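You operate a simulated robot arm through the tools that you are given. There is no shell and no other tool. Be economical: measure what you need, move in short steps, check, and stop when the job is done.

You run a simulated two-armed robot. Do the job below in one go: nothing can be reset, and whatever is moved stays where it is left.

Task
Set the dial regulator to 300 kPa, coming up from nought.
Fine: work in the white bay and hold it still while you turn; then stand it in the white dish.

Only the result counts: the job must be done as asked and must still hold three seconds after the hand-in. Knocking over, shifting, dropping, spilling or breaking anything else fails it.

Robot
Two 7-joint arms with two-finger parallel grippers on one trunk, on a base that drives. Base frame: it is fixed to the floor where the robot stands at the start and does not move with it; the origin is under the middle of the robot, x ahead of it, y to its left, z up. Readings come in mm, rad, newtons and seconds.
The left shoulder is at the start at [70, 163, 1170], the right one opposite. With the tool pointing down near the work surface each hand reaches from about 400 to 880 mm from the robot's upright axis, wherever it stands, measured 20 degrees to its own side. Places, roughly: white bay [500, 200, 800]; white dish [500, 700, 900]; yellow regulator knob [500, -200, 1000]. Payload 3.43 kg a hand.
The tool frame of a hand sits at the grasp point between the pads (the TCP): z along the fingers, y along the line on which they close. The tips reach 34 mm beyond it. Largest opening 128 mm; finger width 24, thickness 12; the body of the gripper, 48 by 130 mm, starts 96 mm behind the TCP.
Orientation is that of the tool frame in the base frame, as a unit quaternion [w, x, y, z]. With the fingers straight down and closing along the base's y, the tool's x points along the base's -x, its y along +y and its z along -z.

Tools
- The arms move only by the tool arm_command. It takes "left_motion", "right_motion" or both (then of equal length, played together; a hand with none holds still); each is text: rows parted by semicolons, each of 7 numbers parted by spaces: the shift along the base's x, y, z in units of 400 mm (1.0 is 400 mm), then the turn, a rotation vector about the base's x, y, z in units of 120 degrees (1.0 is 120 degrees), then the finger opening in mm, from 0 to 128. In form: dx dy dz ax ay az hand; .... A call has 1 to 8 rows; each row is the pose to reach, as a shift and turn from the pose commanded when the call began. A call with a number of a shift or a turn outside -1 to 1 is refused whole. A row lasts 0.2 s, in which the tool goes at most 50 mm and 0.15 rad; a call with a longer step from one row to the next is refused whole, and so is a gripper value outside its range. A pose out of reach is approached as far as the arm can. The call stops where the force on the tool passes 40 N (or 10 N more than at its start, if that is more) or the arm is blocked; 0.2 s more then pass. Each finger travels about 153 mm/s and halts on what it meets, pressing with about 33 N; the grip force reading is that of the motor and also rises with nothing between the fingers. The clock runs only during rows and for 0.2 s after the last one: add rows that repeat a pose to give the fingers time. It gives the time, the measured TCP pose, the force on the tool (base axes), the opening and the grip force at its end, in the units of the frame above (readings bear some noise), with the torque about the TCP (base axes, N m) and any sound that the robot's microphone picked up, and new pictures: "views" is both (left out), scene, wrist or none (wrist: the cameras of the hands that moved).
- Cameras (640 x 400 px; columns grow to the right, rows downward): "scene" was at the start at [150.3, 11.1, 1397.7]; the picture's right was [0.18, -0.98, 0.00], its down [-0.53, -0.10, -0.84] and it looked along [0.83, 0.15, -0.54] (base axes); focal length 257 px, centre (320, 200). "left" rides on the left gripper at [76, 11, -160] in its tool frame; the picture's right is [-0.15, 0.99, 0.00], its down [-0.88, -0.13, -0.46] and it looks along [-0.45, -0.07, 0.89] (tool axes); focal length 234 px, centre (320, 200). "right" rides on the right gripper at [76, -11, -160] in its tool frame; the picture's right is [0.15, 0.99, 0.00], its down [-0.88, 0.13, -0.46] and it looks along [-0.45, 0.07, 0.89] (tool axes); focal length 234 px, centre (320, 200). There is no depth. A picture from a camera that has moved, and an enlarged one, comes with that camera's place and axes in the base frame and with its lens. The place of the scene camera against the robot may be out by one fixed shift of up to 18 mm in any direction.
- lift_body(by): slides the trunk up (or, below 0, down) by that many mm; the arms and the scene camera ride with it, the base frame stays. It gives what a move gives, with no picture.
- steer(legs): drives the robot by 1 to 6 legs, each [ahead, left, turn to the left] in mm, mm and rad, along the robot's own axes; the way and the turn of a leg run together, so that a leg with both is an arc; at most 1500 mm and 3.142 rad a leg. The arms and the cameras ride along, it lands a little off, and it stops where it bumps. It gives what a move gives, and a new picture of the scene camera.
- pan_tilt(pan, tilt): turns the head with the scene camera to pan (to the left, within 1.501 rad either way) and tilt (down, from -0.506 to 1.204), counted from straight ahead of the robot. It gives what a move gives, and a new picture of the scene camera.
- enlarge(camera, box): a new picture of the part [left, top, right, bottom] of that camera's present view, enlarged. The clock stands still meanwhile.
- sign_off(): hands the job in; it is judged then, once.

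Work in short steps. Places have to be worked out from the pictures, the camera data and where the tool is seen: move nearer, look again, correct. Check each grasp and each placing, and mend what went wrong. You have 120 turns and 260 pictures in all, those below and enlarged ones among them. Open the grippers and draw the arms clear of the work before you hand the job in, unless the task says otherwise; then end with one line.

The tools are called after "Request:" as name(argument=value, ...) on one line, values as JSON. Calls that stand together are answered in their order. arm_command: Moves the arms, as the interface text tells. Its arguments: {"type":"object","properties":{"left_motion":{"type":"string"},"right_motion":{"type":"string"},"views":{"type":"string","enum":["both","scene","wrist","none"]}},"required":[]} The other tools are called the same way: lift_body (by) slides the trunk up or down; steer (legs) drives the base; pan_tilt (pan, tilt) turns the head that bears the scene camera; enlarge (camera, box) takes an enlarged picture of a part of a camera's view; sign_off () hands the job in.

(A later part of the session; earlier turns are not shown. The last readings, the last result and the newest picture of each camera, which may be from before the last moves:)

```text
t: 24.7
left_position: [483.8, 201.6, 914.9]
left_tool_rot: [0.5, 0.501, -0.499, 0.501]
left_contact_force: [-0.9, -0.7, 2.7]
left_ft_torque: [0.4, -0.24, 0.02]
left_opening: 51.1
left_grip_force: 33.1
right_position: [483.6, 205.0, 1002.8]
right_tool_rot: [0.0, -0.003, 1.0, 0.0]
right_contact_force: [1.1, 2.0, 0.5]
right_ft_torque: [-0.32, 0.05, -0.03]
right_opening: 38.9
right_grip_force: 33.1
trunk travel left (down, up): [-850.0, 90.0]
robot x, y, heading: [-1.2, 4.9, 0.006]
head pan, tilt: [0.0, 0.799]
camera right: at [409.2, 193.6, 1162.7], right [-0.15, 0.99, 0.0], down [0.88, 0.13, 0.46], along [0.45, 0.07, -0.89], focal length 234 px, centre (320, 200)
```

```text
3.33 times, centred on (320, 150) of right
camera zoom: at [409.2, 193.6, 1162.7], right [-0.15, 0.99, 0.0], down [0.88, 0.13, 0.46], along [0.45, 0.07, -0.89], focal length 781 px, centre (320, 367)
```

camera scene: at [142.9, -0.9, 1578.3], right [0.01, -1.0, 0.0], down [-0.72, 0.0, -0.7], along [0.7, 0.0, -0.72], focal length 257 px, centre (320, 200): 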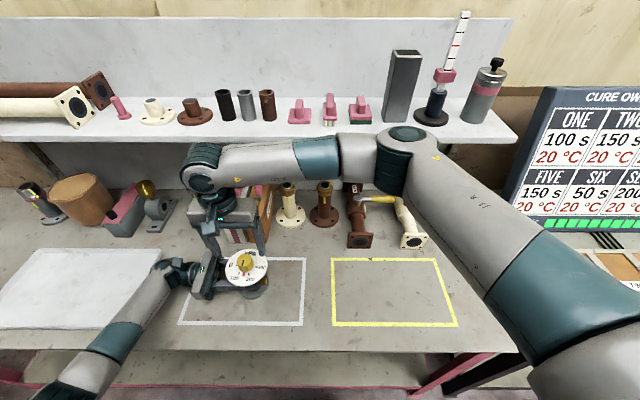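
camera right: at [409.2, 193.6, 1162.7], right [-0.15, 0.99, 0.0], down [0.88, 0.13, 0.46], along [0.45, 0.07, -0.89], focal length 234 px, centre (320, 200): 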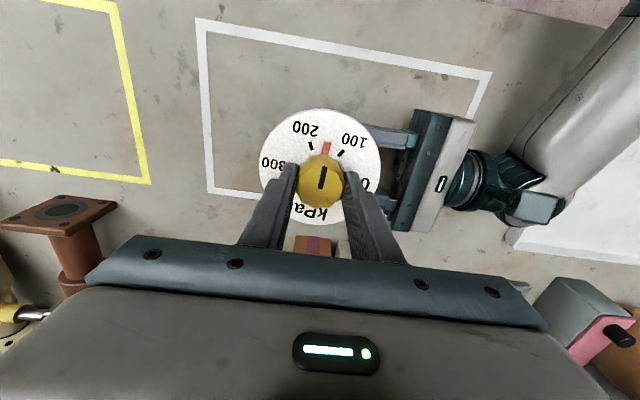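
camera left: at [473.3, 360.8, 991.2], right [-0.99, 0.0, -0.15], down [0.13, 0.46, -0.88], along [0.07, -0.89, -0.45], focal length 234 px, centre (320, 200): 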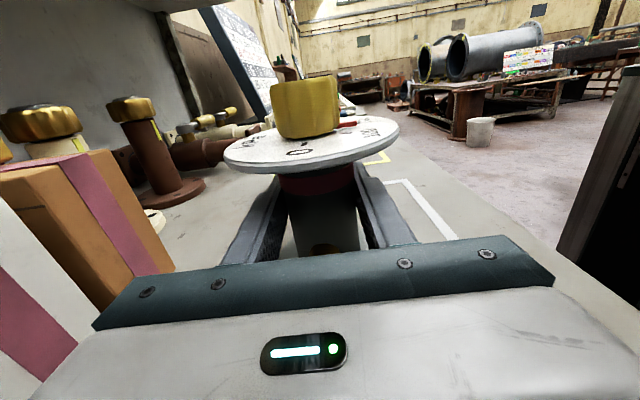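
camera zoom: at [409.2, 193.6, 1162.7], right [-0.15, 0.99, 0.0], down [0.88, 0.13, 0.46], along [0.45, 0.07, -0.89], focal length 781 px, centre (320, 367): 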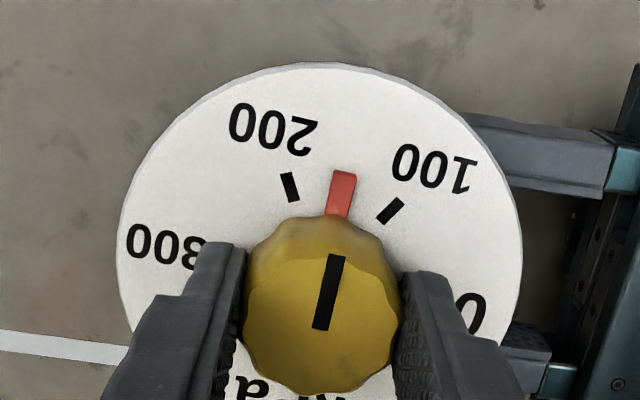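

Knob gripped (39 mm). Turn clockwise (down towards 0) in small rows.

Request:
arm_command(right_motion="0 0 0 0 0 -.06 0; 0 0 0 0 0 -.12 0; 0 0 0 0 0 -.18 0; 0 0 0 0 0 -.24 0; 0 0 0 0 0 -.3 0; 0 0 0 0 0 -.36 0; 0 0 0 0 0 -.42 0; 0 0 0 0 0 -.42 0", views="both")

Request:
enlarge(camera="right", box=[240, 90, 400, 210])

```text
t: 26.5
left_position: [485.2, 203.1, 915.4]
left_tool_rot: [0.499, 0.501, -0.499, 0.501]
left_contact_force: [9.9, 2.9, 3.3]
left_ft_torque: [0.39, 0.58, -0.03]
left_opening: 50.9
left_grip_force: 32.6
right_position: [484.5, 205.4, 1002.6]
right_tool_rot: [0.0, 0.422, 0.906, 0.0]
right_contact_force: [-10.3, -2.2, -4.3]
right_ft_torque: [-0.56, 0.31, 0.02]
right_opening: 38.9
right_grip_force: 33.3
trunk travel left (down, up): [-850.0, 90.0]
robot x, y, heading: [-1.6, 2.8, 0.005]
head pan, tilt: [0.0, 0.799]
camera scene: at [143.6, -0.7, 1578.3], right [0.01, -1.0, 0.0], down [-0.72, 0.0, -0.7], along [0.7, 0.0, -0.72], focal length 257 px, centre (320, 200)
camera right: at [428.7, 256.7, 1163.2], right [0.67, 0.75, 0.0], down [0.66, -0.59, 0.45], along [0.34, -0.3, -0.89], focal length 234 px, centre (320, 200)
```

scene: 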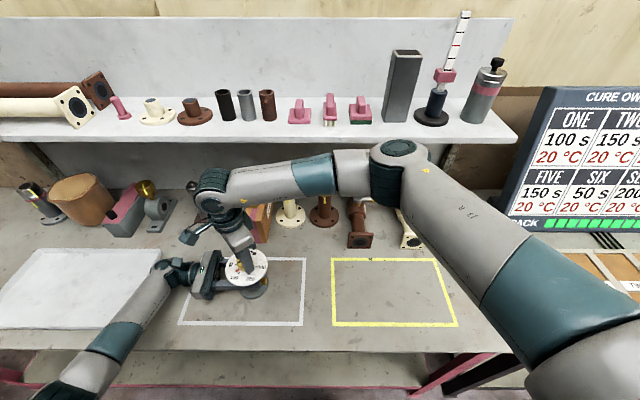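
right: 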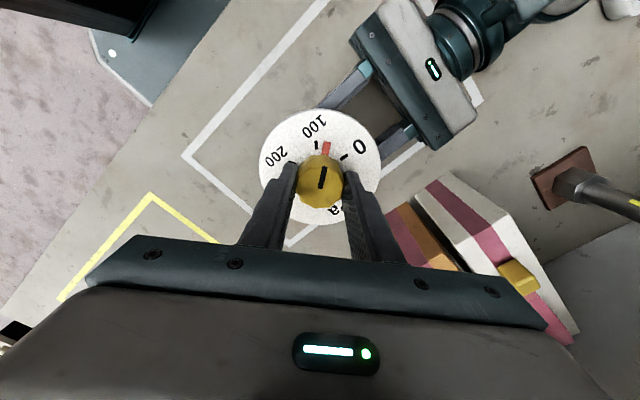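

```text
3.33 times, centred on (320, 150) of right
camera zoom: at [428.7, 256.7, 1163.2], right [0.67, 0.75, 0.0], down [0.66, -0.59, 0.45], along [0.34, -0.3, -0.89], focal length 781 px, centre (320, 367)
```

zoom: 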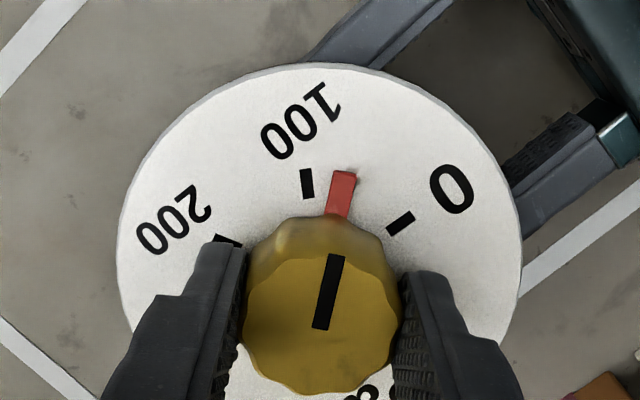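

The knob follows and the body stays still. The pointer reads ≈65; another ≈40° down to 0.

Request:
arm_command(right_motion="-.001 0 0 0 0 -.06 0; -.002 0 0 0 0 -.12 0; -.003 0 0 0 0 -.18 0; -.003 0 0 0 0 -.24 0; -.003 0 0 0 0 -.3 0; -.003 0 0 0 0 -.3 0", views="wrist")

Request:
enlarge(camera="right", box=[240, 90, 400, 210])

```text
t: 27.9
left_position: [484.4, 201.7, 916.6]
left_tool_rot: [0.5, 0.5, -0.499, 0.501]
left_contact_force: [0.3, 0.5, 14.7]
left_ft_torque: [-0.05, -0.42, 0.01]
left_opening: 51.3
left_grip_force: 33.0
right_position: [484.7, 204.4, 1004.8]
right_tool_rot: [0.001, 0.683, 0.73, 0.0]
right_contact_force: [-0.7, 0.0, -14.2]
right_ft_torque: [0.05, 0.5, 0.02]
right_opening: 39.1
right_grip_force: 33.4
trunk travel left (down, up): [-850.0, 90.0]
robot x, y, heading: [-0.2, 1.8, 0.003]
head pan, tilt: [0.0, 0.799]
camera right: at [468.7, 280.5, 1163.5], right [0.98, 0.21, 0.0], down [0.19, -0.87, 0.46], along [0.1, -0.45, -0.89], focal length 234 px, centre (320, 200)
```

right: 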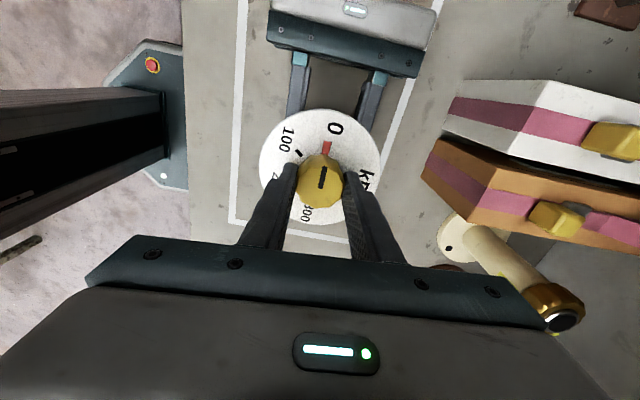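

```text
3.33 times, centred on (320, 150) of right
camera zoom: at [468.7, 280.5, 1163.5], right [0.98, 0.21, 0.0], down [0.19, -0.87, 0.46], along [0.1, -0.45, -0.89], focal length 781 px, centre (320, 367)
```

zoom: 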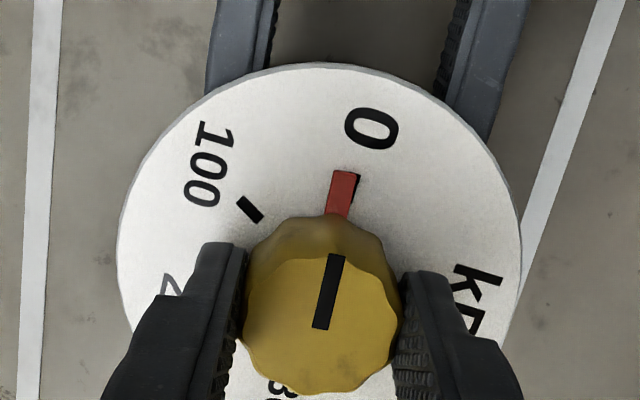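

The pointer is just short of the 0 tick. A further ≈5° to reach nought fully, easing the vertical pull.

Request:
arm_command(right_motion="0 0 -.003 0 0 -.02 0; 0 0 -.004 0 0 -.04 0; 0 0 -.004 0 0 -.045 0; 0 0 -.004 0 0 -.045 0", views="none")

Request:
enlarge(camera="right", box=[240, 90, 400, 210])

```text
t: 28.9
left_position: [484.2, 202.7, 915.7]
left_tool_rot: [0.499, 0.501, -0.499, 0.501]
left_contact_force: [7.5, 13.5, -0.2]
left_ft_torque: [-0.41, -0.85, -0.1]
left_opening: 50.8
left_grip_force: 32.9
right_position: [484.2, 204.6, 1003.4]
right_tool_rot: [0.002, 0.716, 0.698, 0.001]
right_contact_force: [-1.7, -14.5, 15.0]
right_ft_torque: [-0.81, 0.48, 0.16]
right_opening: 39.0
right_grip_force: 32.7
trunk travel left (down, up): [-850.0, 90.0]
robot x, y, heading: [3.3, 2.0, 0.007]
head pan, tilt: [0.0, 0.799]
```

```text
3.33 times, centred on (320, 150) of right
camera zoom: at [475.3, 282.1, 1162.8], right [0.99, 0.12, 0.0], down [0.11, -0.88, 0.46], along [0.06, -0.45, -0.89], focal length 781 px, centre (320, 367)
```

zoom: 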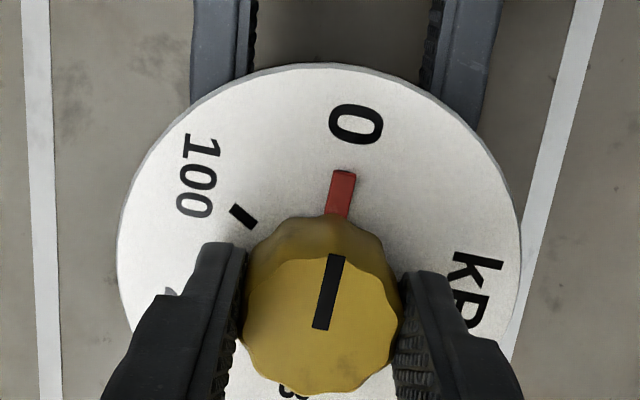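

The pointer covers the 0 tick. A touch more (≈2.5°) to be sure of the nought side, relaxing side force.

Request:
arm_command(right_motion="0 -.002 .002 0 0 -.01 0; 0 -.002 .002 0 0 -.02 0; 0 -.002 .002 0 0 -.02 0", views="none")

Request:
enlarge(camera="right", box=[240, 90, 400, 210])

```text
t: 29.7
left_position: [482.9, 202.8, 915.6]
left_tool_rot: [0.499, 0.5, -0.5, 0.501]
left_contact_force: [6.6, 8.5, 0.5]
left_ft_torque: [0.29, -0.64, -0.38]
left_opening: 51.1
left_grip_force: 32.8
right_position: [483.2, 206.4, 1002.4]
right_tool_rot: [0.0, 0.73, 0.683, 0.003]
right_contact_force: [-1.4, -4.1, 19.2]
right_ft_torque: [0.0, 0.39, 0.37]
right_opening: 39.0
right_grip_force: 33.2
trunk travel left (down, up): [-850.0, 90.0]
robot x, y, heading: [-0.5, 4.5, 0.004]
head pan, tilt: [0.0, 0.799]
```

```text
3.33 times, centred on (320, 150) of right
camera zoom: at [477.9, 282.3, 1162.8], right [1.0, 0.08, 0.0], down [0.07, -0.89, 0.45], along [0.04, -0.45, -0.89], focal length 781 px, centre (320, 367)
```

zoom: 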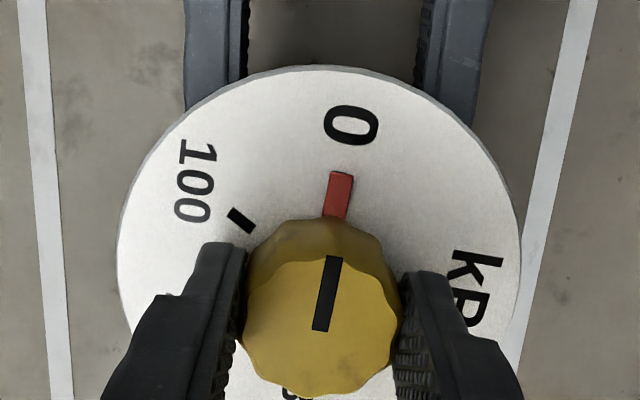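

Torque rises (0.37 N·m): at the nought stop. Now come up: turn counter-clockwise ≈58°.

Request:
arm_command(right_motion="0 0 0 0 0 .06 0; 0 0 0 0 0 .12 0; 0 0 0 0 0 .18 0; 0 0 0 0 0 .24 0; 0 0 0 0 0 .3 0; 0 0 0 0 0 .36 0; 0 0 0 0 0 .42 0; 0 0 0 0 0 .48 0", views="none")

Request:
enlarge(camera="right", box=[240, 90, 400, 210])

```text
t: 31.5
left_position: [484.9, 201.5, 916.8]
left_tool_rot: [0.499, 0.501, -0.499, 0.5]
left_contact_force: [4.6, -2.0, -9.0]
left_ft_torque: [-0.16, -0.19, 0.0]
left_opening: 50.9
left_grip_force: 32.4
right_position: [483.4, 204.0, 1002.7]
right_tool_rot: [0.0, 0.31, 0.951, 0.001]
right_contact_force: [-6.8, 1.1, 21.6]
right_ft_torque: [-0.16, 0.43, 0.02]
right_opening: 39.0
right_grip_force: 32.9
trunk travel left (down, up): [-850.0, 90.0]
robot x, y, heading: [3.0, 3.4, 0.006]
head pan, tilt: [0.0, 0.799]
```

```text
3.33 times, centred on (320, 150) of right
camera zoom: at [416.0, 241.0, 1162.4], right [0.46, 0.89, 0.0], down [0.79, -0.41, 0.46], along [0.4, -0.21, -0.89], focal length 781 px, centre (320, 367)
```

zoom: 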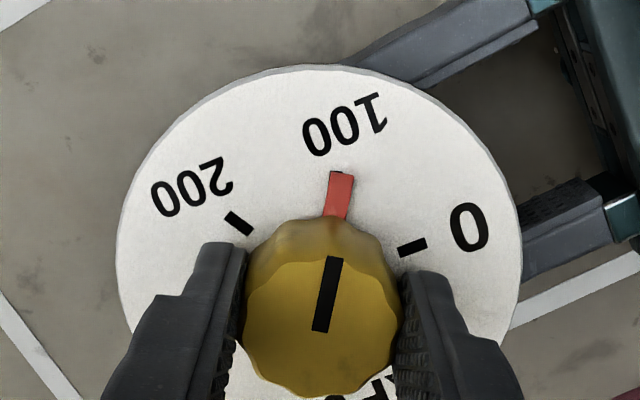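

Now ≈100. Continue another ≈58° up, easing the downward push slightly.

Request:
arm_command(right_motion="0 0 .001 0 0 .06 0; 0 0 .002 0 0 .12 0; 0 0 .002 0 0 .18 0; 0 0 .002 0 0 .24 0; 0 0 .002 0 0 .3 0; 0 0 .002 0 0 .36 0; 0 0 .002 0 0 .42 0; 0 0 .002 0 0 .48 0", views="none")

Request:
enlarge(camera="right", box=[240, 90, 400, 210])

```text
t: 33.3
left_position: [485.3, 203.1, 916.5]
left_tool_rot: [0.501, 0.499, -0.5, 0.5]
left_contact_force: [-6.1, -2.9, 3.8]
left_ft_torque: [-0.39, 0.33, -0.02]
left_opening: 50.8
left_grip_force: 32.6
right_position: [484.0, 204.9, 1003.5]
right_tool_rot: [0.0, -0.186, 0.983, 0.001]
right_contact_force: [5.8, 2.3, -3.8]
right_ft_torque: [0.6, -0.76, -0.01]
right_opening: 38.9
right_grip_force: 33.2
trunk travel left (down, up): [-850.0, 90.0]
robot x, y, heading: [2.2, 8.9, 0.004]
head pan, tilt: [0.0, 0.799]
```

```text
3.33 times, centred on (320, 150) of right
camera zoom: at [418.6, 167.2, 1162.8], right [-0.5, 0.87, 0.0], down [0.77, 0.44, 0.46], along [0.39, 0.23, -0.89], focal length 781 px, centre (320, 367)
```

zoom: 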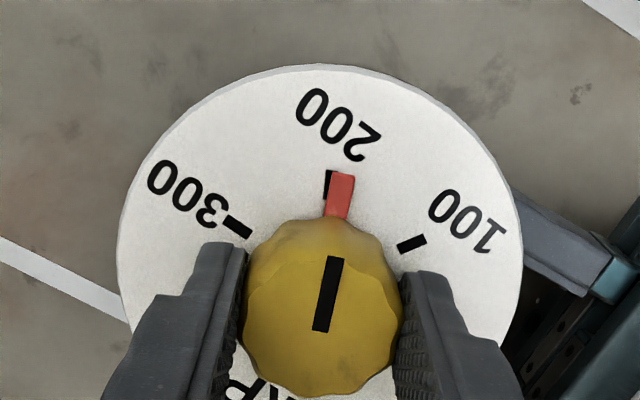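

≈195. Now up ≈50°, leaving the last bit for fine steps.

Request:
arm_command(right_motion="0 0 0 0 0 .06 0; 0 0 0 0 0 .12 0; 0 0 0 0 0 .18 0; 0 0 0 0 0 .24 0; 0 0 0 0 0 .3 0; 0 0 0 0 0 .36 0; 0 0 0 0 0 .42 0; 0 0 0 0 0 .42 0", views="scene")

Request:
enlarge(camera="right", box=[240, 90, 400, 210])

```text
t: 35.1
left_position: [484.8, 202.1, 915.9]
left_tool_rot: [0.5, 0.5, -0.5, 0.5]
left_contact_force: [-7.3, -0.9, 14.4]
left_ft_torque: [0.06, -0.12, 0.01]
left_opening: 51.1
left_grip_force: 33.4
right_position: [484.5, 204.8, 1004.6]
right_tool_rot: [0.0, -0.586, 0.81, 0.001]
right_contact_force: [7.6, 0.2, -12.7]
right_ft_torque: [0.0, -0.52, 0.01]
right_opening: 39.3
right_grip_force: 32.9
trunk travel left (down, up): [-850.0, 90.0]
robot x, y, heading: [0.5, 1.4, 0.008]
head pan, tilt: [0.0, 0.799]
camera scene: at [143.6, -0.7, 1578.3], right [0.01, -1.0, 0.0], down [-0.72, 0.0, -0.7], along [0.7, 0.0, -0.72], focal length 257 px, centre (320, 200)
```

scene: 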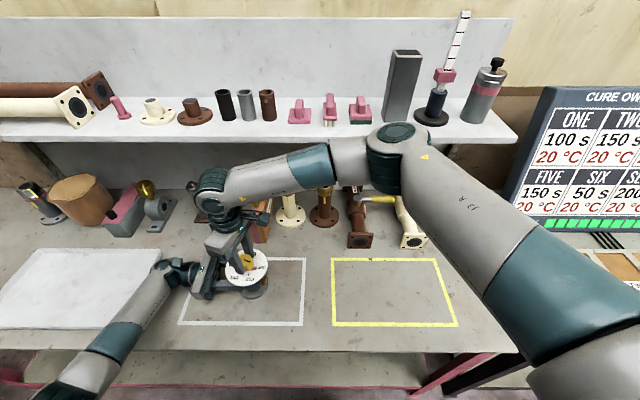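

```text
3.33 times, centred on (320, 150) of right
camera zoom: at [472.6, 129.8, 1163.0], right [-0.99, 0.17, 0.0], down [0.15, 0.88, 0.45], along [0.08, 0.45, -0.89], focal length 781 px, centre (320, 367)
```

zoom: 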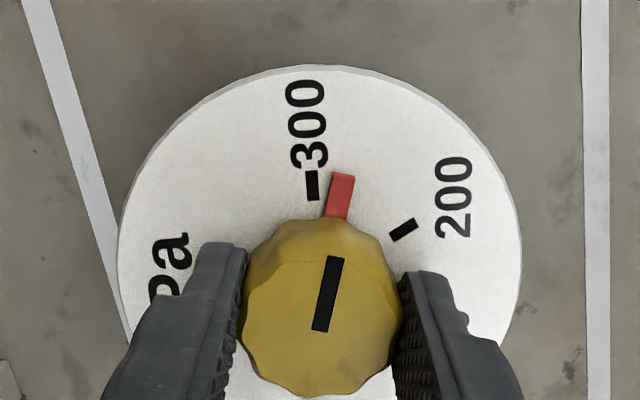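

≈275, about 14–15° short. Turn 11.5° more, then fine.

Request:
arm_command(right_motion="0 0 -.001 0 0 .04 0; 0 0 -.002 0 0 .07 0; 0 0 -.002 0 0 .096 0; 0 0 -.002 0 0 .096 0", views="none")

Request:
enlarge(camera="right", box=[280, 110, 360, 170])

```text
t: 36.1
left_position: [484.1, 203.1, 916.3]
left_tool_rot: [0.5, 0.5, -0.5, 0.5]
left_contact_force: [-5.0, 8.0, 6.3]
left_ft_torque: [-0.35, -0.17, 0.13]
left_opening: 51.1
left_grip_force: 33.2
right_position: [484.6, 204.6, 1003.2]
right_tool_rot: [-0.001, -0.664, 0.747, 0.0]
right_contact_force: [6.0, -6.8, -0.9]
right_ft_torque: [-0.53, -0.53, -0.02]
right_opening: 39.1
right_grip_force: 33.2
trunk travel left (down, up): [-850.0, 90.0]
robot x, y, heading: [1.0, 3.1, 0.007]
head pan, tilt: [0.0, 0.799]
```

```text
6.67 times, centred on (320, 140) of right
camera zoom: at [487.8, 128.8, 1162.8], right [-1.0, -0.03, 0.0], down [-0.03, 0.89, 0.45], along [-0.02, 0.45, -0.89], focal length 1561 px, centre (320, 600)
```

zoom: 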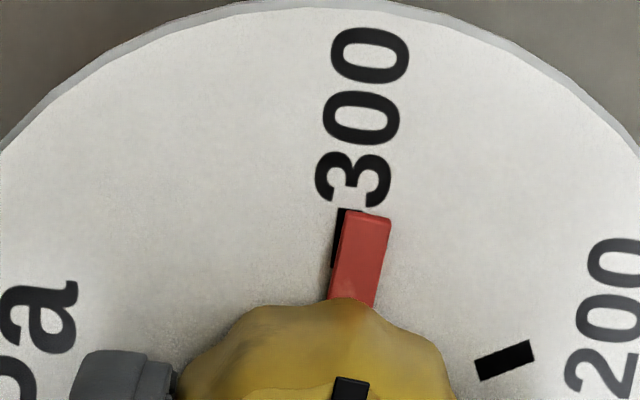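

By ray geometry the pointer is ≈2.8° short of the 300 tick. Turn 2.2° first.

Request:
arm_command(right_motion="0 0 0 0 0 .01 0; 0 0 0 0 0 .018 0; 0 0 0 0 0 .018 0", views="none")

Request:
enlarge(camera="right", box=[280, 110, 360, 170])

```text
t: 36.9
left_position: [484.2, 202.3, 915.3]
left_tool_rot: [0.499, 0.501, -0.5, 0.5]
left_contact_force: [2.3, 12.7, 1.1]
left_ft_torque: [-0.52, 0.06, 0.17]
left_opening: 51.1
left_grip_force: 33.1
right_position: [484.5, 203.7, 1003.2]
right_tool_rot: [-0.001, -0.678, 0.735, 0.0]
right_contact_force: [0.8, -13.2, 9.9]
right_ft_torque: [-1.12, -0.47, 0.0]
right_opening: 39.0
right_grip_force: 33.5
trunk travel left (down, up): [-850.0, 90.0]
robot x, y, heading: [-0.3, 2.3, 0.003]
head pan, tilt: [0.0, 0.799]
```

```text
6.67 times, centred on (320, 140) of right
camera zoom: at [490.7, 128.9, 1162.7], right [-1.0, -0.07, 0.0], down [-0.06, 0.89, 0.46], along [-0.03, 0.45, -0.89], focal length 1561 px, centre (320, 600)
```

zoom: 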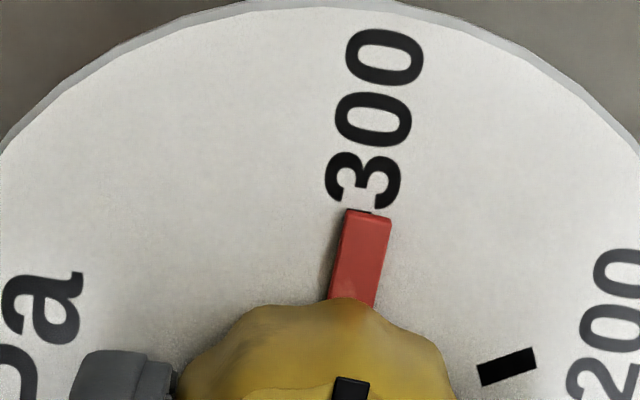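

Close. Enlarge further to judge the last degree.

Request:
enlarge(camera="right", box=[310, 130, 342, 150])

```text
16.00 times, centred on (326, 140) of right
camera zoom: at [490.7, 128.9, 1162.7], right [-1.0, -0.07, 0.0], down [-0.06, 0.89, 0.46], along [-0.03, 0.45, -0.89], focal length 3747 px, centre (224, 1160)
```

zoom: 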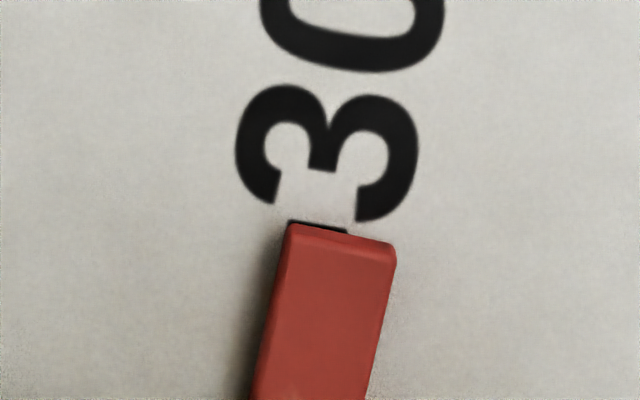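

Estimates put it ≈2° short (tick centre left of pointer centre). Turn 1.9° more.

Request:
arm_command(right_motion="0 .001 0 0 0 .008 0; 0 .001 0 0 0 .016 0; 0 .001 0 0 0 .016 0", views="none")

Request:
enlarge(camera="right", box=[310, 130, 342, 150])

Request:
enlarge(camera="right", box=[280, 110, 360, 170])

```text
t: 37.7
left_position: [483.8, 202.4, 916.2]
left_tool_rot: [0.499, 0.501, -0.5, 0.5]
left_contact_force: [8.1, 18.5, -5.0]
left_ft_torque: [-0.26, -0.47, -0.17]
left_opening: 51.4
left_grip_force: 33.2
right_position: [483.1, 205.2, 1003.9]
right_tool_rot: [-0.001, -0.69, 0.724, 0.002]
right_contact_force: [-2.1, -17.5, 21.4]
right_ft_torque: [-0.58, -0.33, 0.0]
right_opening: 39.1
right_grip_force: 32.8
trunk travel left (down, up): [-850.0, 90.0]
robot x, y, heading: [0.0, 6.4, 0.002]
head pan, tilt: [0.0, 0.799]
```

```text
16.00 times, centred on (326, 140) of right
camera zoom: at [493.1, 129.6, 1162.3], right [-0.99, -0.1, 0.0], down [-0.09, 0.89, 0.46], along [-0.05, 0.45, -0.89], focal length 3747 px, centre (224, 1160)
```

zoom: 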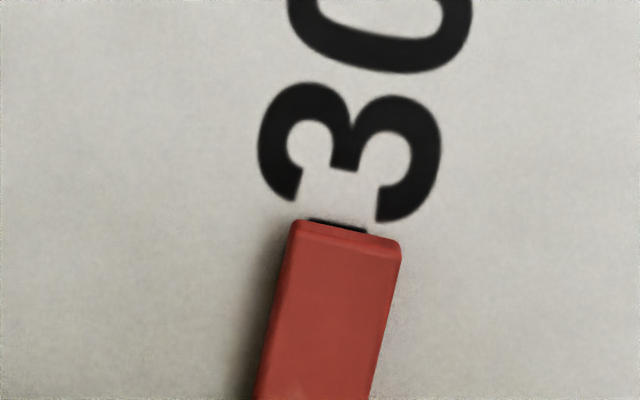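

```text
6.67 times, centred on (320, 140) of right
camera zoom: at [493.1, 129.6, 1162.3], right [-0.99, -0.1, 0.0], down [-0.09, 0.89, 0.46], along [-0.05, 0.45, -0.89], focal length 1561 px, centre (320, 600)
```

zoom: 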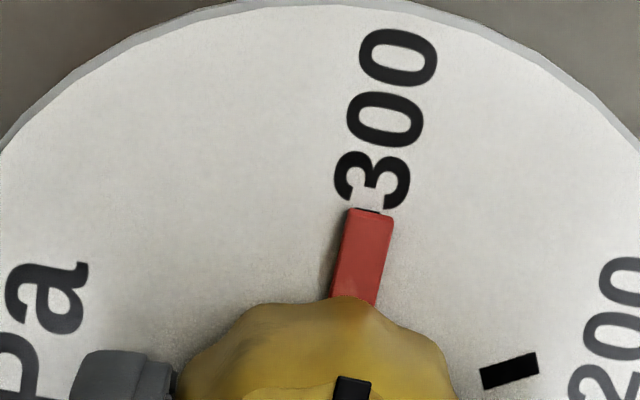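

Only ≈0.8° short now. A last 0.7°, easing side forces.

Request:
arm_command(right_motion="0 -.002 .001 0 0 .003 0; 0 -.003 .002 0 0 .006 0; 0 -.003 .002 0 0 .006 0", views="none")

Request:
enlarge(camera="right", box=[310, 130, 342, 150])

```text
t: 38.5
left_position: [482.3, 202.4, 916.2]
left_tool_rot: [0.5, 0.5, -0.499, 0.5]
left_contact_force: [-1.6, 12.3, -1.0]
left_ft_torque: [0.12, 0.32, 0.02]
left_opening: 50.7
left_grip_force: 32.8
right_position: [484.2, 205.6, 1002.8]
right_tool_rot: [-0.001, -0.695, 0.719, 0.0]
right_contact_force: [-0.8, -9.8, 6.6]
right_ft_torque: [-0.51, -0.38, -0.02]
right_opening: 38.9
right_grip_force: 33.3
trunk travel left (down, up): [-850.0, 90.0]
robot x, y, heading: [0.6, 4.5, 0.007]
head pan, tilt: [0.0, 0.799]
```

```text
16.00 times, centred on (326, 140) of right
camera zoom: at [493.5, 129.5, 1162.3], right [-0.99, -0.11, 0.0], down [-0.1, 0.88, 0.46], along [-0.05, 0.45, -0.89], focal length 3747 px, centre (224, 1160)
```

zoom: 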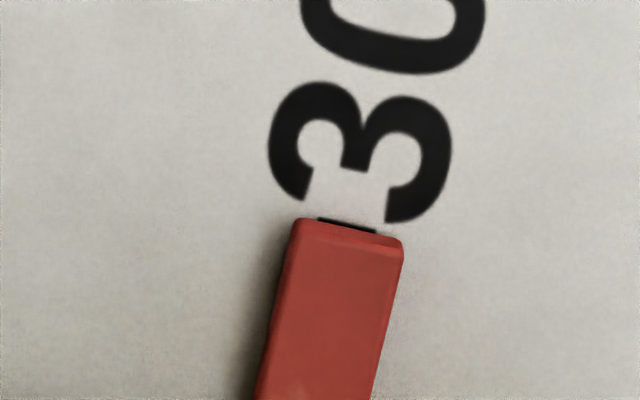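

Pointer is centred on the 300 tick. Release the knob straight and rise clear.

Request:
arm_command(right_motion="0 0 0 0 0 0 60; 0 0 0 0 0 0 90; 0 0 .05 0 0 0 90; 0 0 .15 0 0 0 90; 0 0 .25 0 0 0 90; 0 0 .25 0 0 0 90", views="both")

Request:
enlarge(camera="right", box=[240, 70, 400, 190])

```text
t: 39.9
left_position: [484.4, 202.5, 915.8]
left_tool_rot: [0.5, 0.5, -0.499, 0.5]
left_contact_force: [0.1, 0.5, 1.0]
left_ft_torque: [0.07, -0.01, 0.03]
left_opening: 50.7
left_grip_force: 33.2
right_position: [485.3, 207.9, 1100.3]
right_tool_rot: [-0.002, -0.695, 0.719, 0.001]
right_contact_force: [-0.8, 0.3, -0.4]
right_ft_torque: [-0.01, -0.01, 0.02]
right_opening: 90.3
right_grip_force: 0.1
trunk travel left (down, up): [-850.0, 90.0]
robot x, y, heading: [-1.5, 4.5, 0.004]
head pan, tilt: [0.0, 0.799]
camera scene: at [143.6, -0.7, 1578.3], right [0.01, -1.0, 0.0], down [-0.72, 0.0, -0.7], along [0.7, 0.0, -0.72], focal length 257 px, centre (320, 200)
camera right: at [494.9, 131.8, 1260.6], right [-0.99, -0.11, 0.0], down [-0.1, 0.88, 0.46], along [-0.05, 0.45, -0.89], focal length 234 px, centre (320, 200)
```

scene: 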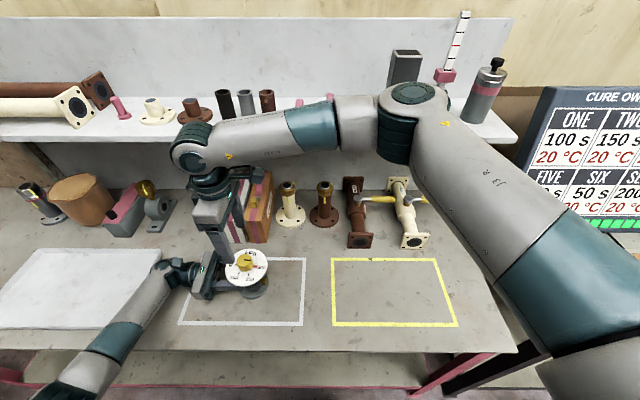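
right: 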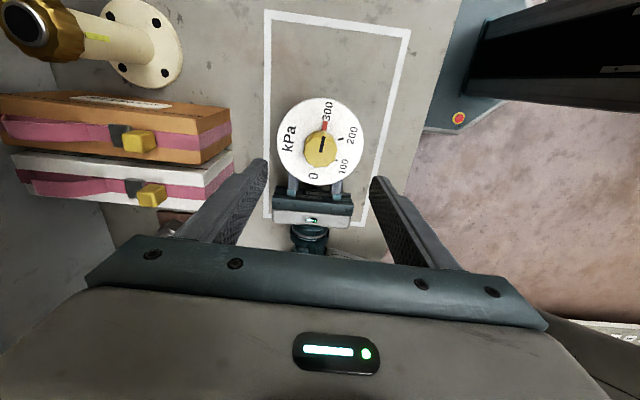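

```text
3.33 times, centred on (320, 130) of right
camera zoom: at [494.9, 131.8, 1260.6], right [-0.99, -0.11, 0.0], down [-0.1, 0.88, 0.46], along [-0.05, 0.45, -0.89], focal length 781 px, centre (320, 433)
```

zoom: 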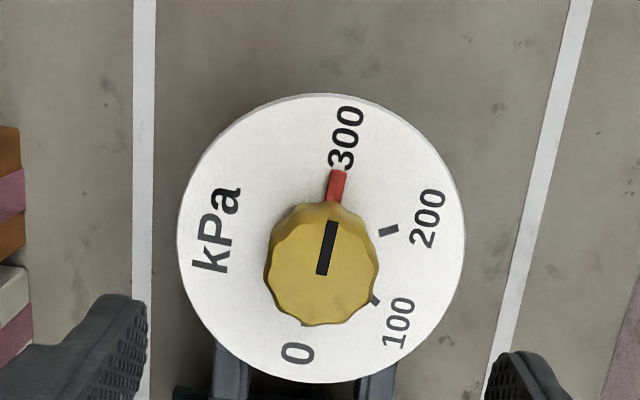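

Reads 300 after release. Raise the right hand and take it back to its own side.

Request:
arm_command(right_motion="0 0 .1 0 0 -.05 90; 0 -.02 .2 0 0 -.1 90; 0 -.08 .29 0 0 -.15 90; -.02 -.19 .34 0 0 -.2 90; -.04 -.3 .38 0 0 -.25 90; -.06 -.41 .41 0 0 -.3 90; -.08 -.52 .43 0 0 -.35 90; -.1 -.63 .44 0 0 -.4 90", views="none")

Request:
pan_tilt(pan=0.75, tilt=0.75)

```text
t: 41.7
left_position: [483.2, 201.0, 916.4]
left_tool_rot: [0.5, 0.501, -0.5, 0.499]
left_contact_force: [-0.2, -0.5, 0.2]
left_ft_torque: [0.02, -0.02, 0.03]
left_opening: 51.0
left_grip_force: 33.1
right_position: [445.2, -50.5, 1278.8]
right_tool_rot: [0.0, -0.342, 0.94, 0.001]
right_contact_force: [-0.4, -0.3, -0.7]
right_ft_torque: [0.04, 0.02, -0.01]
right_opening: 90.2
right_grip_force: 0.0
trunk travel left (down, up): [-850.0, 90.0]
robot x, y, heading: [1.6, 2.7, 0.01]
head pan, tilt: [0.0, 0.799]
```

```text
t: 42.8
left_position: [484.8, 201.7, 916.0]
left_tool_rot: [0.5, 0.501, -0.499, 0.501]
left_contact_force: [0.5, -1.8, -0.2]
left_ft_torque: [0.0, -0.12, -0.05]
left_opening: 50.9
left_grip_force: 32.9
right_position: [444.9, -47.9, 1277.6]
right_tool_rot: [0.0, -0.343, 0.939, 0.001]
right_contact_force: [0.4, -0.2, -0.4]
right_ft_torque: [-0.02, 0.0, 0.02]
right_opening: 89.9
right_grip_force: 0.2
trunk travel left (down, up): [-850.0, 90.0]
robot x, y, heading: [0.1, -0.4, 0.009]
head pan, tilt: [0.75, 0.75]
camera scene: at [123.0, 55.4, 1582.3], right [0.69, -0.73, 0.0], down [-0.5, -0.47, -0.73], along [0.53, 0.5, -0.68], focal length 257 px, centre (320, 200)
```

scene: 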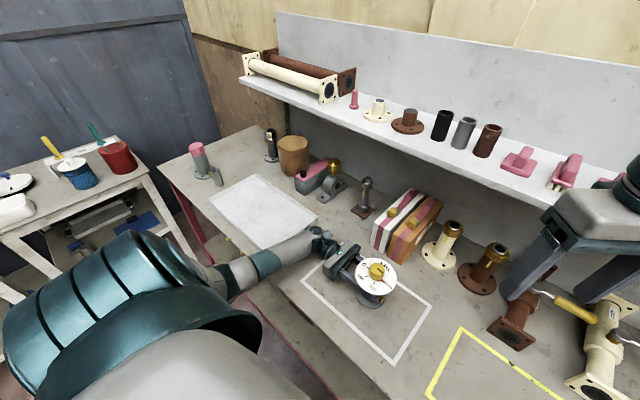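

Now look at the white dish more closely before carrying.

Request:
enlarge(camera="scene", box=[180, 120, 360, 255])

```text
2.96 times, centred on (270, 188) of scene
camera zoom: at [123.0, 55.4, 1582.3], right [0.69, -0.73, 0.0], down [-0.5, -0.47, -0.73], along [0.53, 0.5, -0.68], focal length 761 px, centre (468, 237)
```

zoom: 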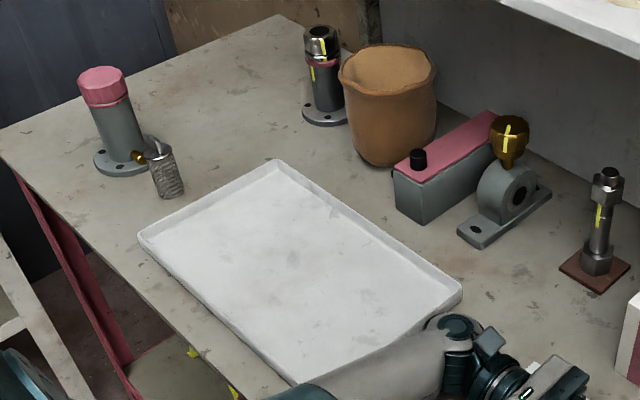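

Tray has a low rim and its near end is free. Lift the regulator 100 mm with the left hand.

Request:
arm_command(left_motion="0 0 .03 0 0 0 0; 0 0 .07 0 0 0 0; 0 0 .11 0 0 0 0; 0 0 .16 0 0 0 0; 0 0 .21 0 0 0 0; 0 0 .25 0 0 0 0; 0 0 .25 0 0 0 0", views="both")

```text
t: 44.4
left_position: [480.7, 201.0, 1016.6]
left_tool_rot: [0.5, 0.501, -0.499, 0.5]
left_contact_force: [0.4, 0.5, -5.1]
left_ft_torque: [0.02, 0.03, 0.0]
left_opening: 51.4
left_grip_force: 33.4
right_position: [445.7, -47.4, 1278.2]
right_tool_rot: [-0.003, -0.342, 0.94, 0.002]
right_contact_force: [0.4, -0.3, 0.4]
right_ft_torque: [-0.06, 0.01, -0.03]
right_opening: 90.0
right_grip_force: 0.1
trunk travel left (down, up): [-850.0, 90.0]
robot x, y, heading: [-0.0, 1.8, 0.001]
head pan, tilt: [0.75, 0.75]
camera scene: at [123.3, 55.5, 1582.3], right [0.69, -0.73, 0.0], down [-0.5, -0.47, -0.73], along [0.53, 0.5, -0.68], focal length 257 px, centre (320, 200)
camera left: at [471.1, 360.5, 1091.4], right [-0.99, 0.0, -0.15], down [0.13, 0.46, -0.88], along [0.07, -0.89, -0.45], focal length 234 px, centre (320, 200)
```

scene: 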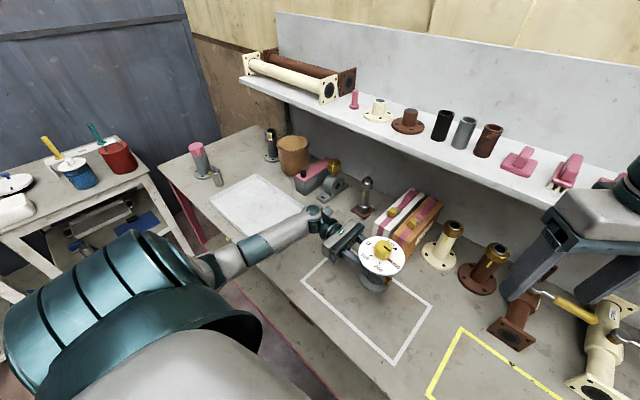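
left: 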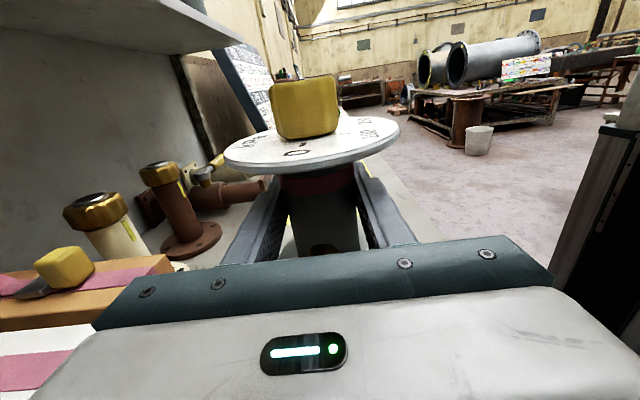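

No slip this time; it hangs 100 mm up. Drive the robot 450 mm to the left, in two legs.

Request:
steer(legs=[[0, 220, 0], [0, 230, 0]])

```text
t: 47.4
left_position: [483.0, 637.2, 1015.9]
left_tool_rot: [0.503, 0.498, -0.502, 0.497]
left_contact_force: [-0.3, -0.3, -5.0]
left_ft_torque: [0.0, 0.0, 0.0]
left_opening: 51.2
left_grip_force: 32.9
right_position: [443.4, 388.8, 1279.2]
right_tool_rot: [0.0, -0.339, 0.941, 0.003]
right_contact_force: [-0.6, -0.2, 0.3]
right_ft_torque: [-0.03, 0.0, 0.02]
right_opening: 90.0
right_grip_force: 0.1
trunk travel left (down, up): [-850.0, 90.0]
robot x, y, heading: [-2.9, 447.4, -0.004]
head pan, tilt: [0.75, 0.75]
camera scene: at [122.6, 494.3, 1582.3], right [0.68, -0.73, 0.0], down [-0.5, -0.46, -0.73], along [0.54, 0.5, -0.68], focal length 257 px, centre (320, 200)
```

scene: 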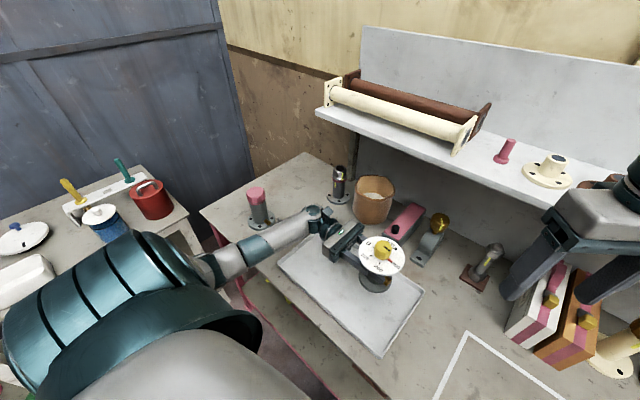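

At (483, 637), above the tray (x 378–610, near edge y≈523). Shift to about (492, 650) and lower to a little above the tray floor.

Request:
arm_command(left_motion=".015 .02 0 0 0 0 0; .022 .033 -.04 0 0 0 0; .022 .033 -.09 0 0 0 0; .022 .033 -.14 0 0 0 0; .022 .033 -.18 0 0 0 0; .022 .033 -.18 0 0 0 0", views="both")

Request:
enlarge(camera="scene", box=[230, 180, 430, 330])

```text
t: 48.8
left_position: [489.9, 651.1, 944.4]
left_tool_rot: [0.502, 0.498, -0.502, 0.498]
left_contact_force: [-0.2, -1.4, -5.5]
left_ft_torque: [-0.02, 0.03, 0.0]
left_opening: 51.0
left_grip_force: 33.2
right_position: [443.0, 390.6, 1277.9]
right_tool_rot: [-0.001, -0.339, 0.941, 0.001]
right_contact_force: [0.3, 0.1, -0.6]
right_ft_torque: [0.02, 0.01, 0.0]
right_opening: 90.0
right_grip_force: 0.0
trunk travel left (down, up): [-850.0, 90.0]
robot x, y, heading: [0.4, 447.5, -0.008]
head pan, tilt: [0.75, 0.75]
camera scene: at [122.4, 496.1, 1582.3], right [0.68, -0.73, 0.0], down [-0.5, -0.46, -0.73], along [0.54, 0.5, -0.68], focal length 257 px, centre (320, 200)
camera left: at [480.2, 810.7, 1019.4], right [-0.99, 0.01, -0.15], down [0.13, 0.45, -0.88], along [0.06, -0.89, -0.45], focal length 234 px, centre (320, 200)
```

scene: 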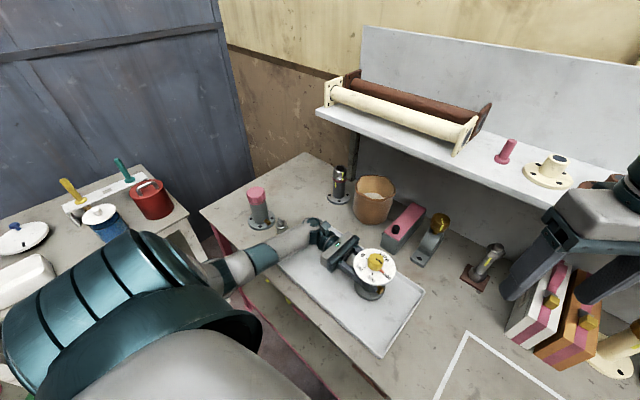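
left: 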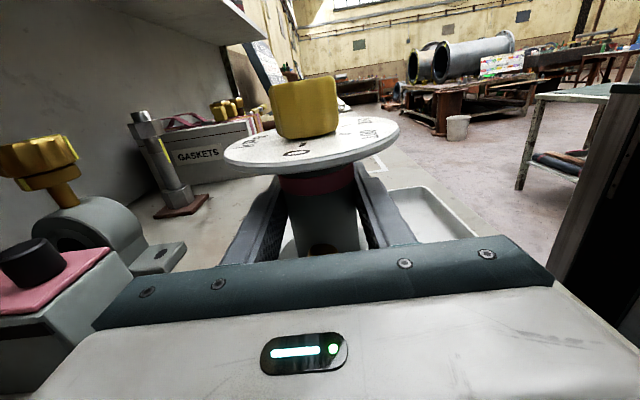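

```text
2.67 times, centred on (330, 255) of scene
camera zoom: at [122.4, 496.1, 1582.3], right [0.68, -0.73, 0.0], down [-0.5, -0.46, -0.73], along [0.54, 0.5, -0.68], focal length 685 px, centre (293, 53)
```

zoom: 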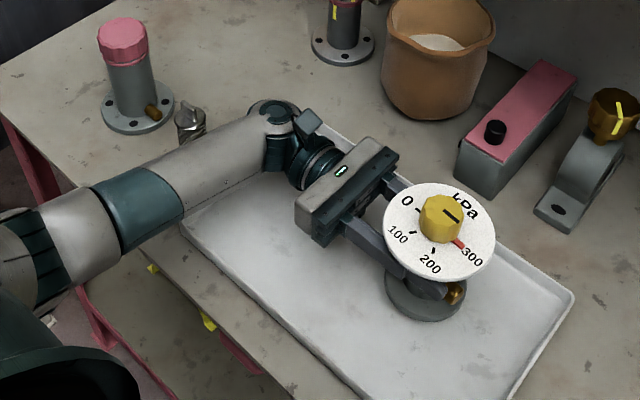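

Clear of everything. Lower gently until it touches down on the tray floor.

Request:
arm_command(left_motion="0 0 -.015 0 0 0 0; 0 0 -.03 0 0 0 0; 0 0 -.04 0 0 0 0; 0 0 -.048 0 0 0 0; 0 0 -.048 0 0 0 0", views="wrist")

```text
t: 50.0
left_position: [489.3, 651.7, 925.2]
left_tool_rot: [0.502, 0.499, -0.501, 0.498]
left_contact_force: [0.1, 0.1, -5.5]
left_ft_torque: [0.0, 0.02, -0.03]
left_opening: 51.3
left_grip_force: 32.7
right_position: [443.8, 389.5, 1278.3]
right_tool_rot: [-0.002, -0.337, 0.941, 0.001]
right_contact_force: [-0.3, -0.5, 0.2]
right_ft_torque: [-0.04, 0.03, -0.04]
right_opening: 90.0
right_grip_force: 0.0
trunk travel left (down, up): [-850.0, 90.0]
robot x, y, heading: [-3.3, 444.0, -0.005]
head pan, tilt: [0.75, 0.75]
camera left: at [481.0, 811.0, 1000.0], right [-0.99, 0.01, -0.15], down [0.13, 0.45, -0.88], along [0.06, -0.89, -0.45], focal length 234 px, centre (320, 200)
```

left: 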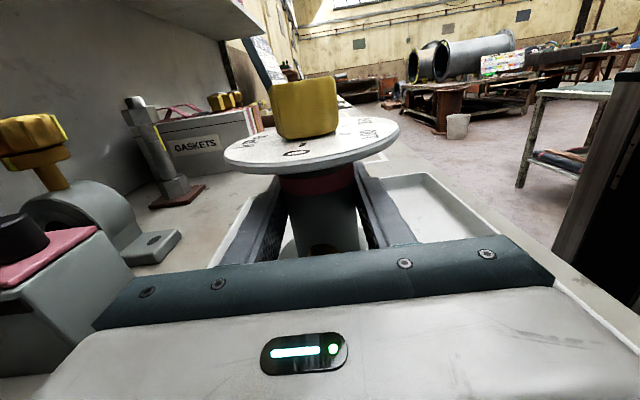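

Still hanging (-5.5 N). A little lower, in 2 mm steps.

Request:
arm_command(left_motion="0 0 -.005 0 0 0 0; 0 0 -.01 0 0 0 0; 0 0 -.014 0 0 0 0; 0 0 -.014 0 0 0 0", views="none")

```text
t: 51.0
left_position: [490.5, 652.7, 920.4]
left_tool_rot: [0.503, 0.497, -0.502, 0.499]
left_contact_force: [-0.6, 0.9, 4.0]
left_ft_torque: [0.45, 0.1, 0.04]
left_opening: 51.4
left_grip_force: 32.9
right_position: [443.9, 389.5, 1279.1]
right_tool_rot: [0.0, -0.338, 0.941, 0.0]
right_contact_force: [0.0, -0.1, -0.4]
right_ft_torque: [0.02, -0.01, -0.03]
right_opening: 90.3
right_grip_force: 0.0
trunk travel left (down, up): [-850.0, 90.0]
robot x, y, heading: [-1.6, 446.6, -0.001]
head pan, tilt: [0.75, 0.75]
```

Touchdown (force turned to +4 N). Open the fingers fully and check that it stands.

Request:
arm_command(left_motion="0 0 -.001 0 0 0 60; 0 0 -.001 0 0 0 90; 0 0 -.001 0 0 0 127; 0 0 -.001 0 0 0 127", views="both")

```text
t: 52.0
left_position: [489.9, 652.8, 919.6]
left_tool_rot: [0.503, 0.498, -0.501, 0.498]
left_contact_force: [0.3, -1.0, -0.2]
left_ft_torque: [-0.01, 0.0, 0.0]
left_opening: 127.2
left_grip_force: 0.1
right_position: [443.3, 391.0, 1277.2]
right_tool_rot: [0.0, -0.338, 0.941, 0.001]
right_contact_force: [0.0, 0.0, 0.1]
right_ft_torque: [0.0, 0.0, -0.01]
right_opening: 90.1
right_grip_force: 0.1
trunk travel left (down, up): [-850.0, 90.0]
robot x, y, heading: [-2.6, 446.9, -0.002]
head pan, tilt: [0.75, 0.75]
camera scene: at [122.1, 495.6, 1582.3], right [0.68, -0.73, 0.0], down [-0.5, -0.46, -0.73], along [0.54, 0.5, -0.68], focal length 257 px, centre (320, 200)
camera left: at [480.7, 810.6, 994.7], right [-0.99, 0.01, -0.15], down [0.13, 0.45, -0.88], along [0.06, -0.89, -0.45], focal length 234 px, centre (320, 200)
```

scene: 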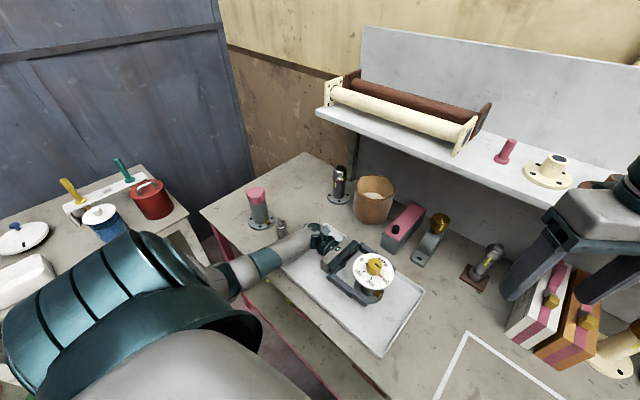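
left: 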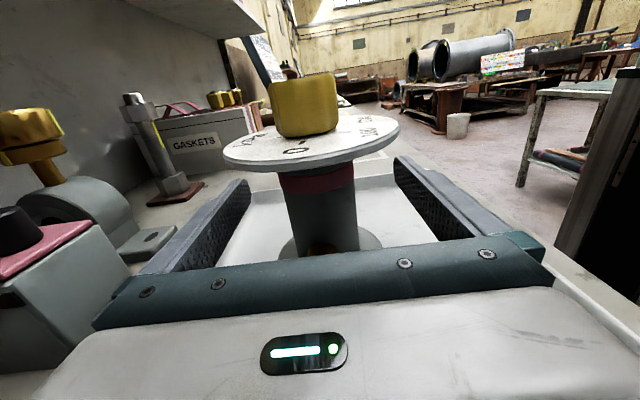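

It stands upright in the tray. To avoid backing into the knurled part behind the wrist, I swing the hand 45° about the regulator's axis first (raised 10 mm, still below the dial), then back out.

Request:
arm_command(left_motion="0 0 .012 0 0 0 127; 0 0 .025 0 0 .05 127; 0 0 .025 0 0 .11 127; 0 0 .025 0 0 .17 127; 0 0 .025 0 0 .23 127; 0 0 .025 0 0 .3 127; 0 0 .025 0 0 .36 127; 0 0 .025 0 0 .375 127", views="both")

```text
t: 53.8
left_position: [491.6, 650.5, 929.0]
left_tool_rot: [0.273, 0.652, -0.273, 0.653]
left_contact_force: [0.9, 0.2, -0.4]
left_ft_torque: [-0.05, 0.0, 0.02]
left_opening: 127.3
left_grip_force: 0.0
right_position: [443.7, 390.3, 1277.4]
right_tool_rot: [-0.001, -0.338, 0.941, 0.002]
right_contact_force: [0.5, -0.3, 0.7]
right_ft_torque: [0.03, 0.01, 0.02]
right_opening: 90.2
right_grip_force: 0.1
trunk travel left (down, up): [-850.0, 90.0]
robot x, y, heading: [-1.1, 444.0, -0.006]
head pan, tilt: [0.75, 0.75]
camera scene: at [122.2, 495.8, 1582.3], right [0.68, -0.73, 0.0], down [-0.5, -0.46, -0.73], along [0.54, 0.5, -0.68], focal length 257 px, centre (320, 200)
camera left: at [371.2, 756.1, 1003.9], right [-0.7, -0.7, -0.15], down [-0.23, 0.42, -0.88], along [0.67, -0.59, -0.45], focal length 234 px, centre (320, 200)
```

scene: 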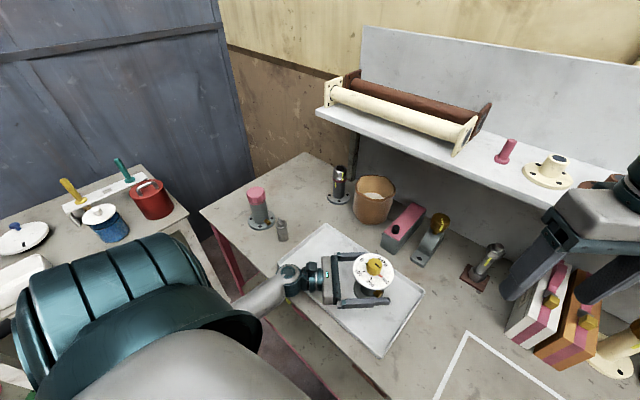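
left: 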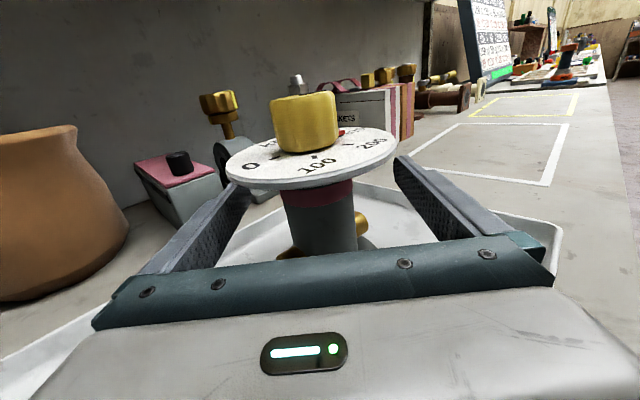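

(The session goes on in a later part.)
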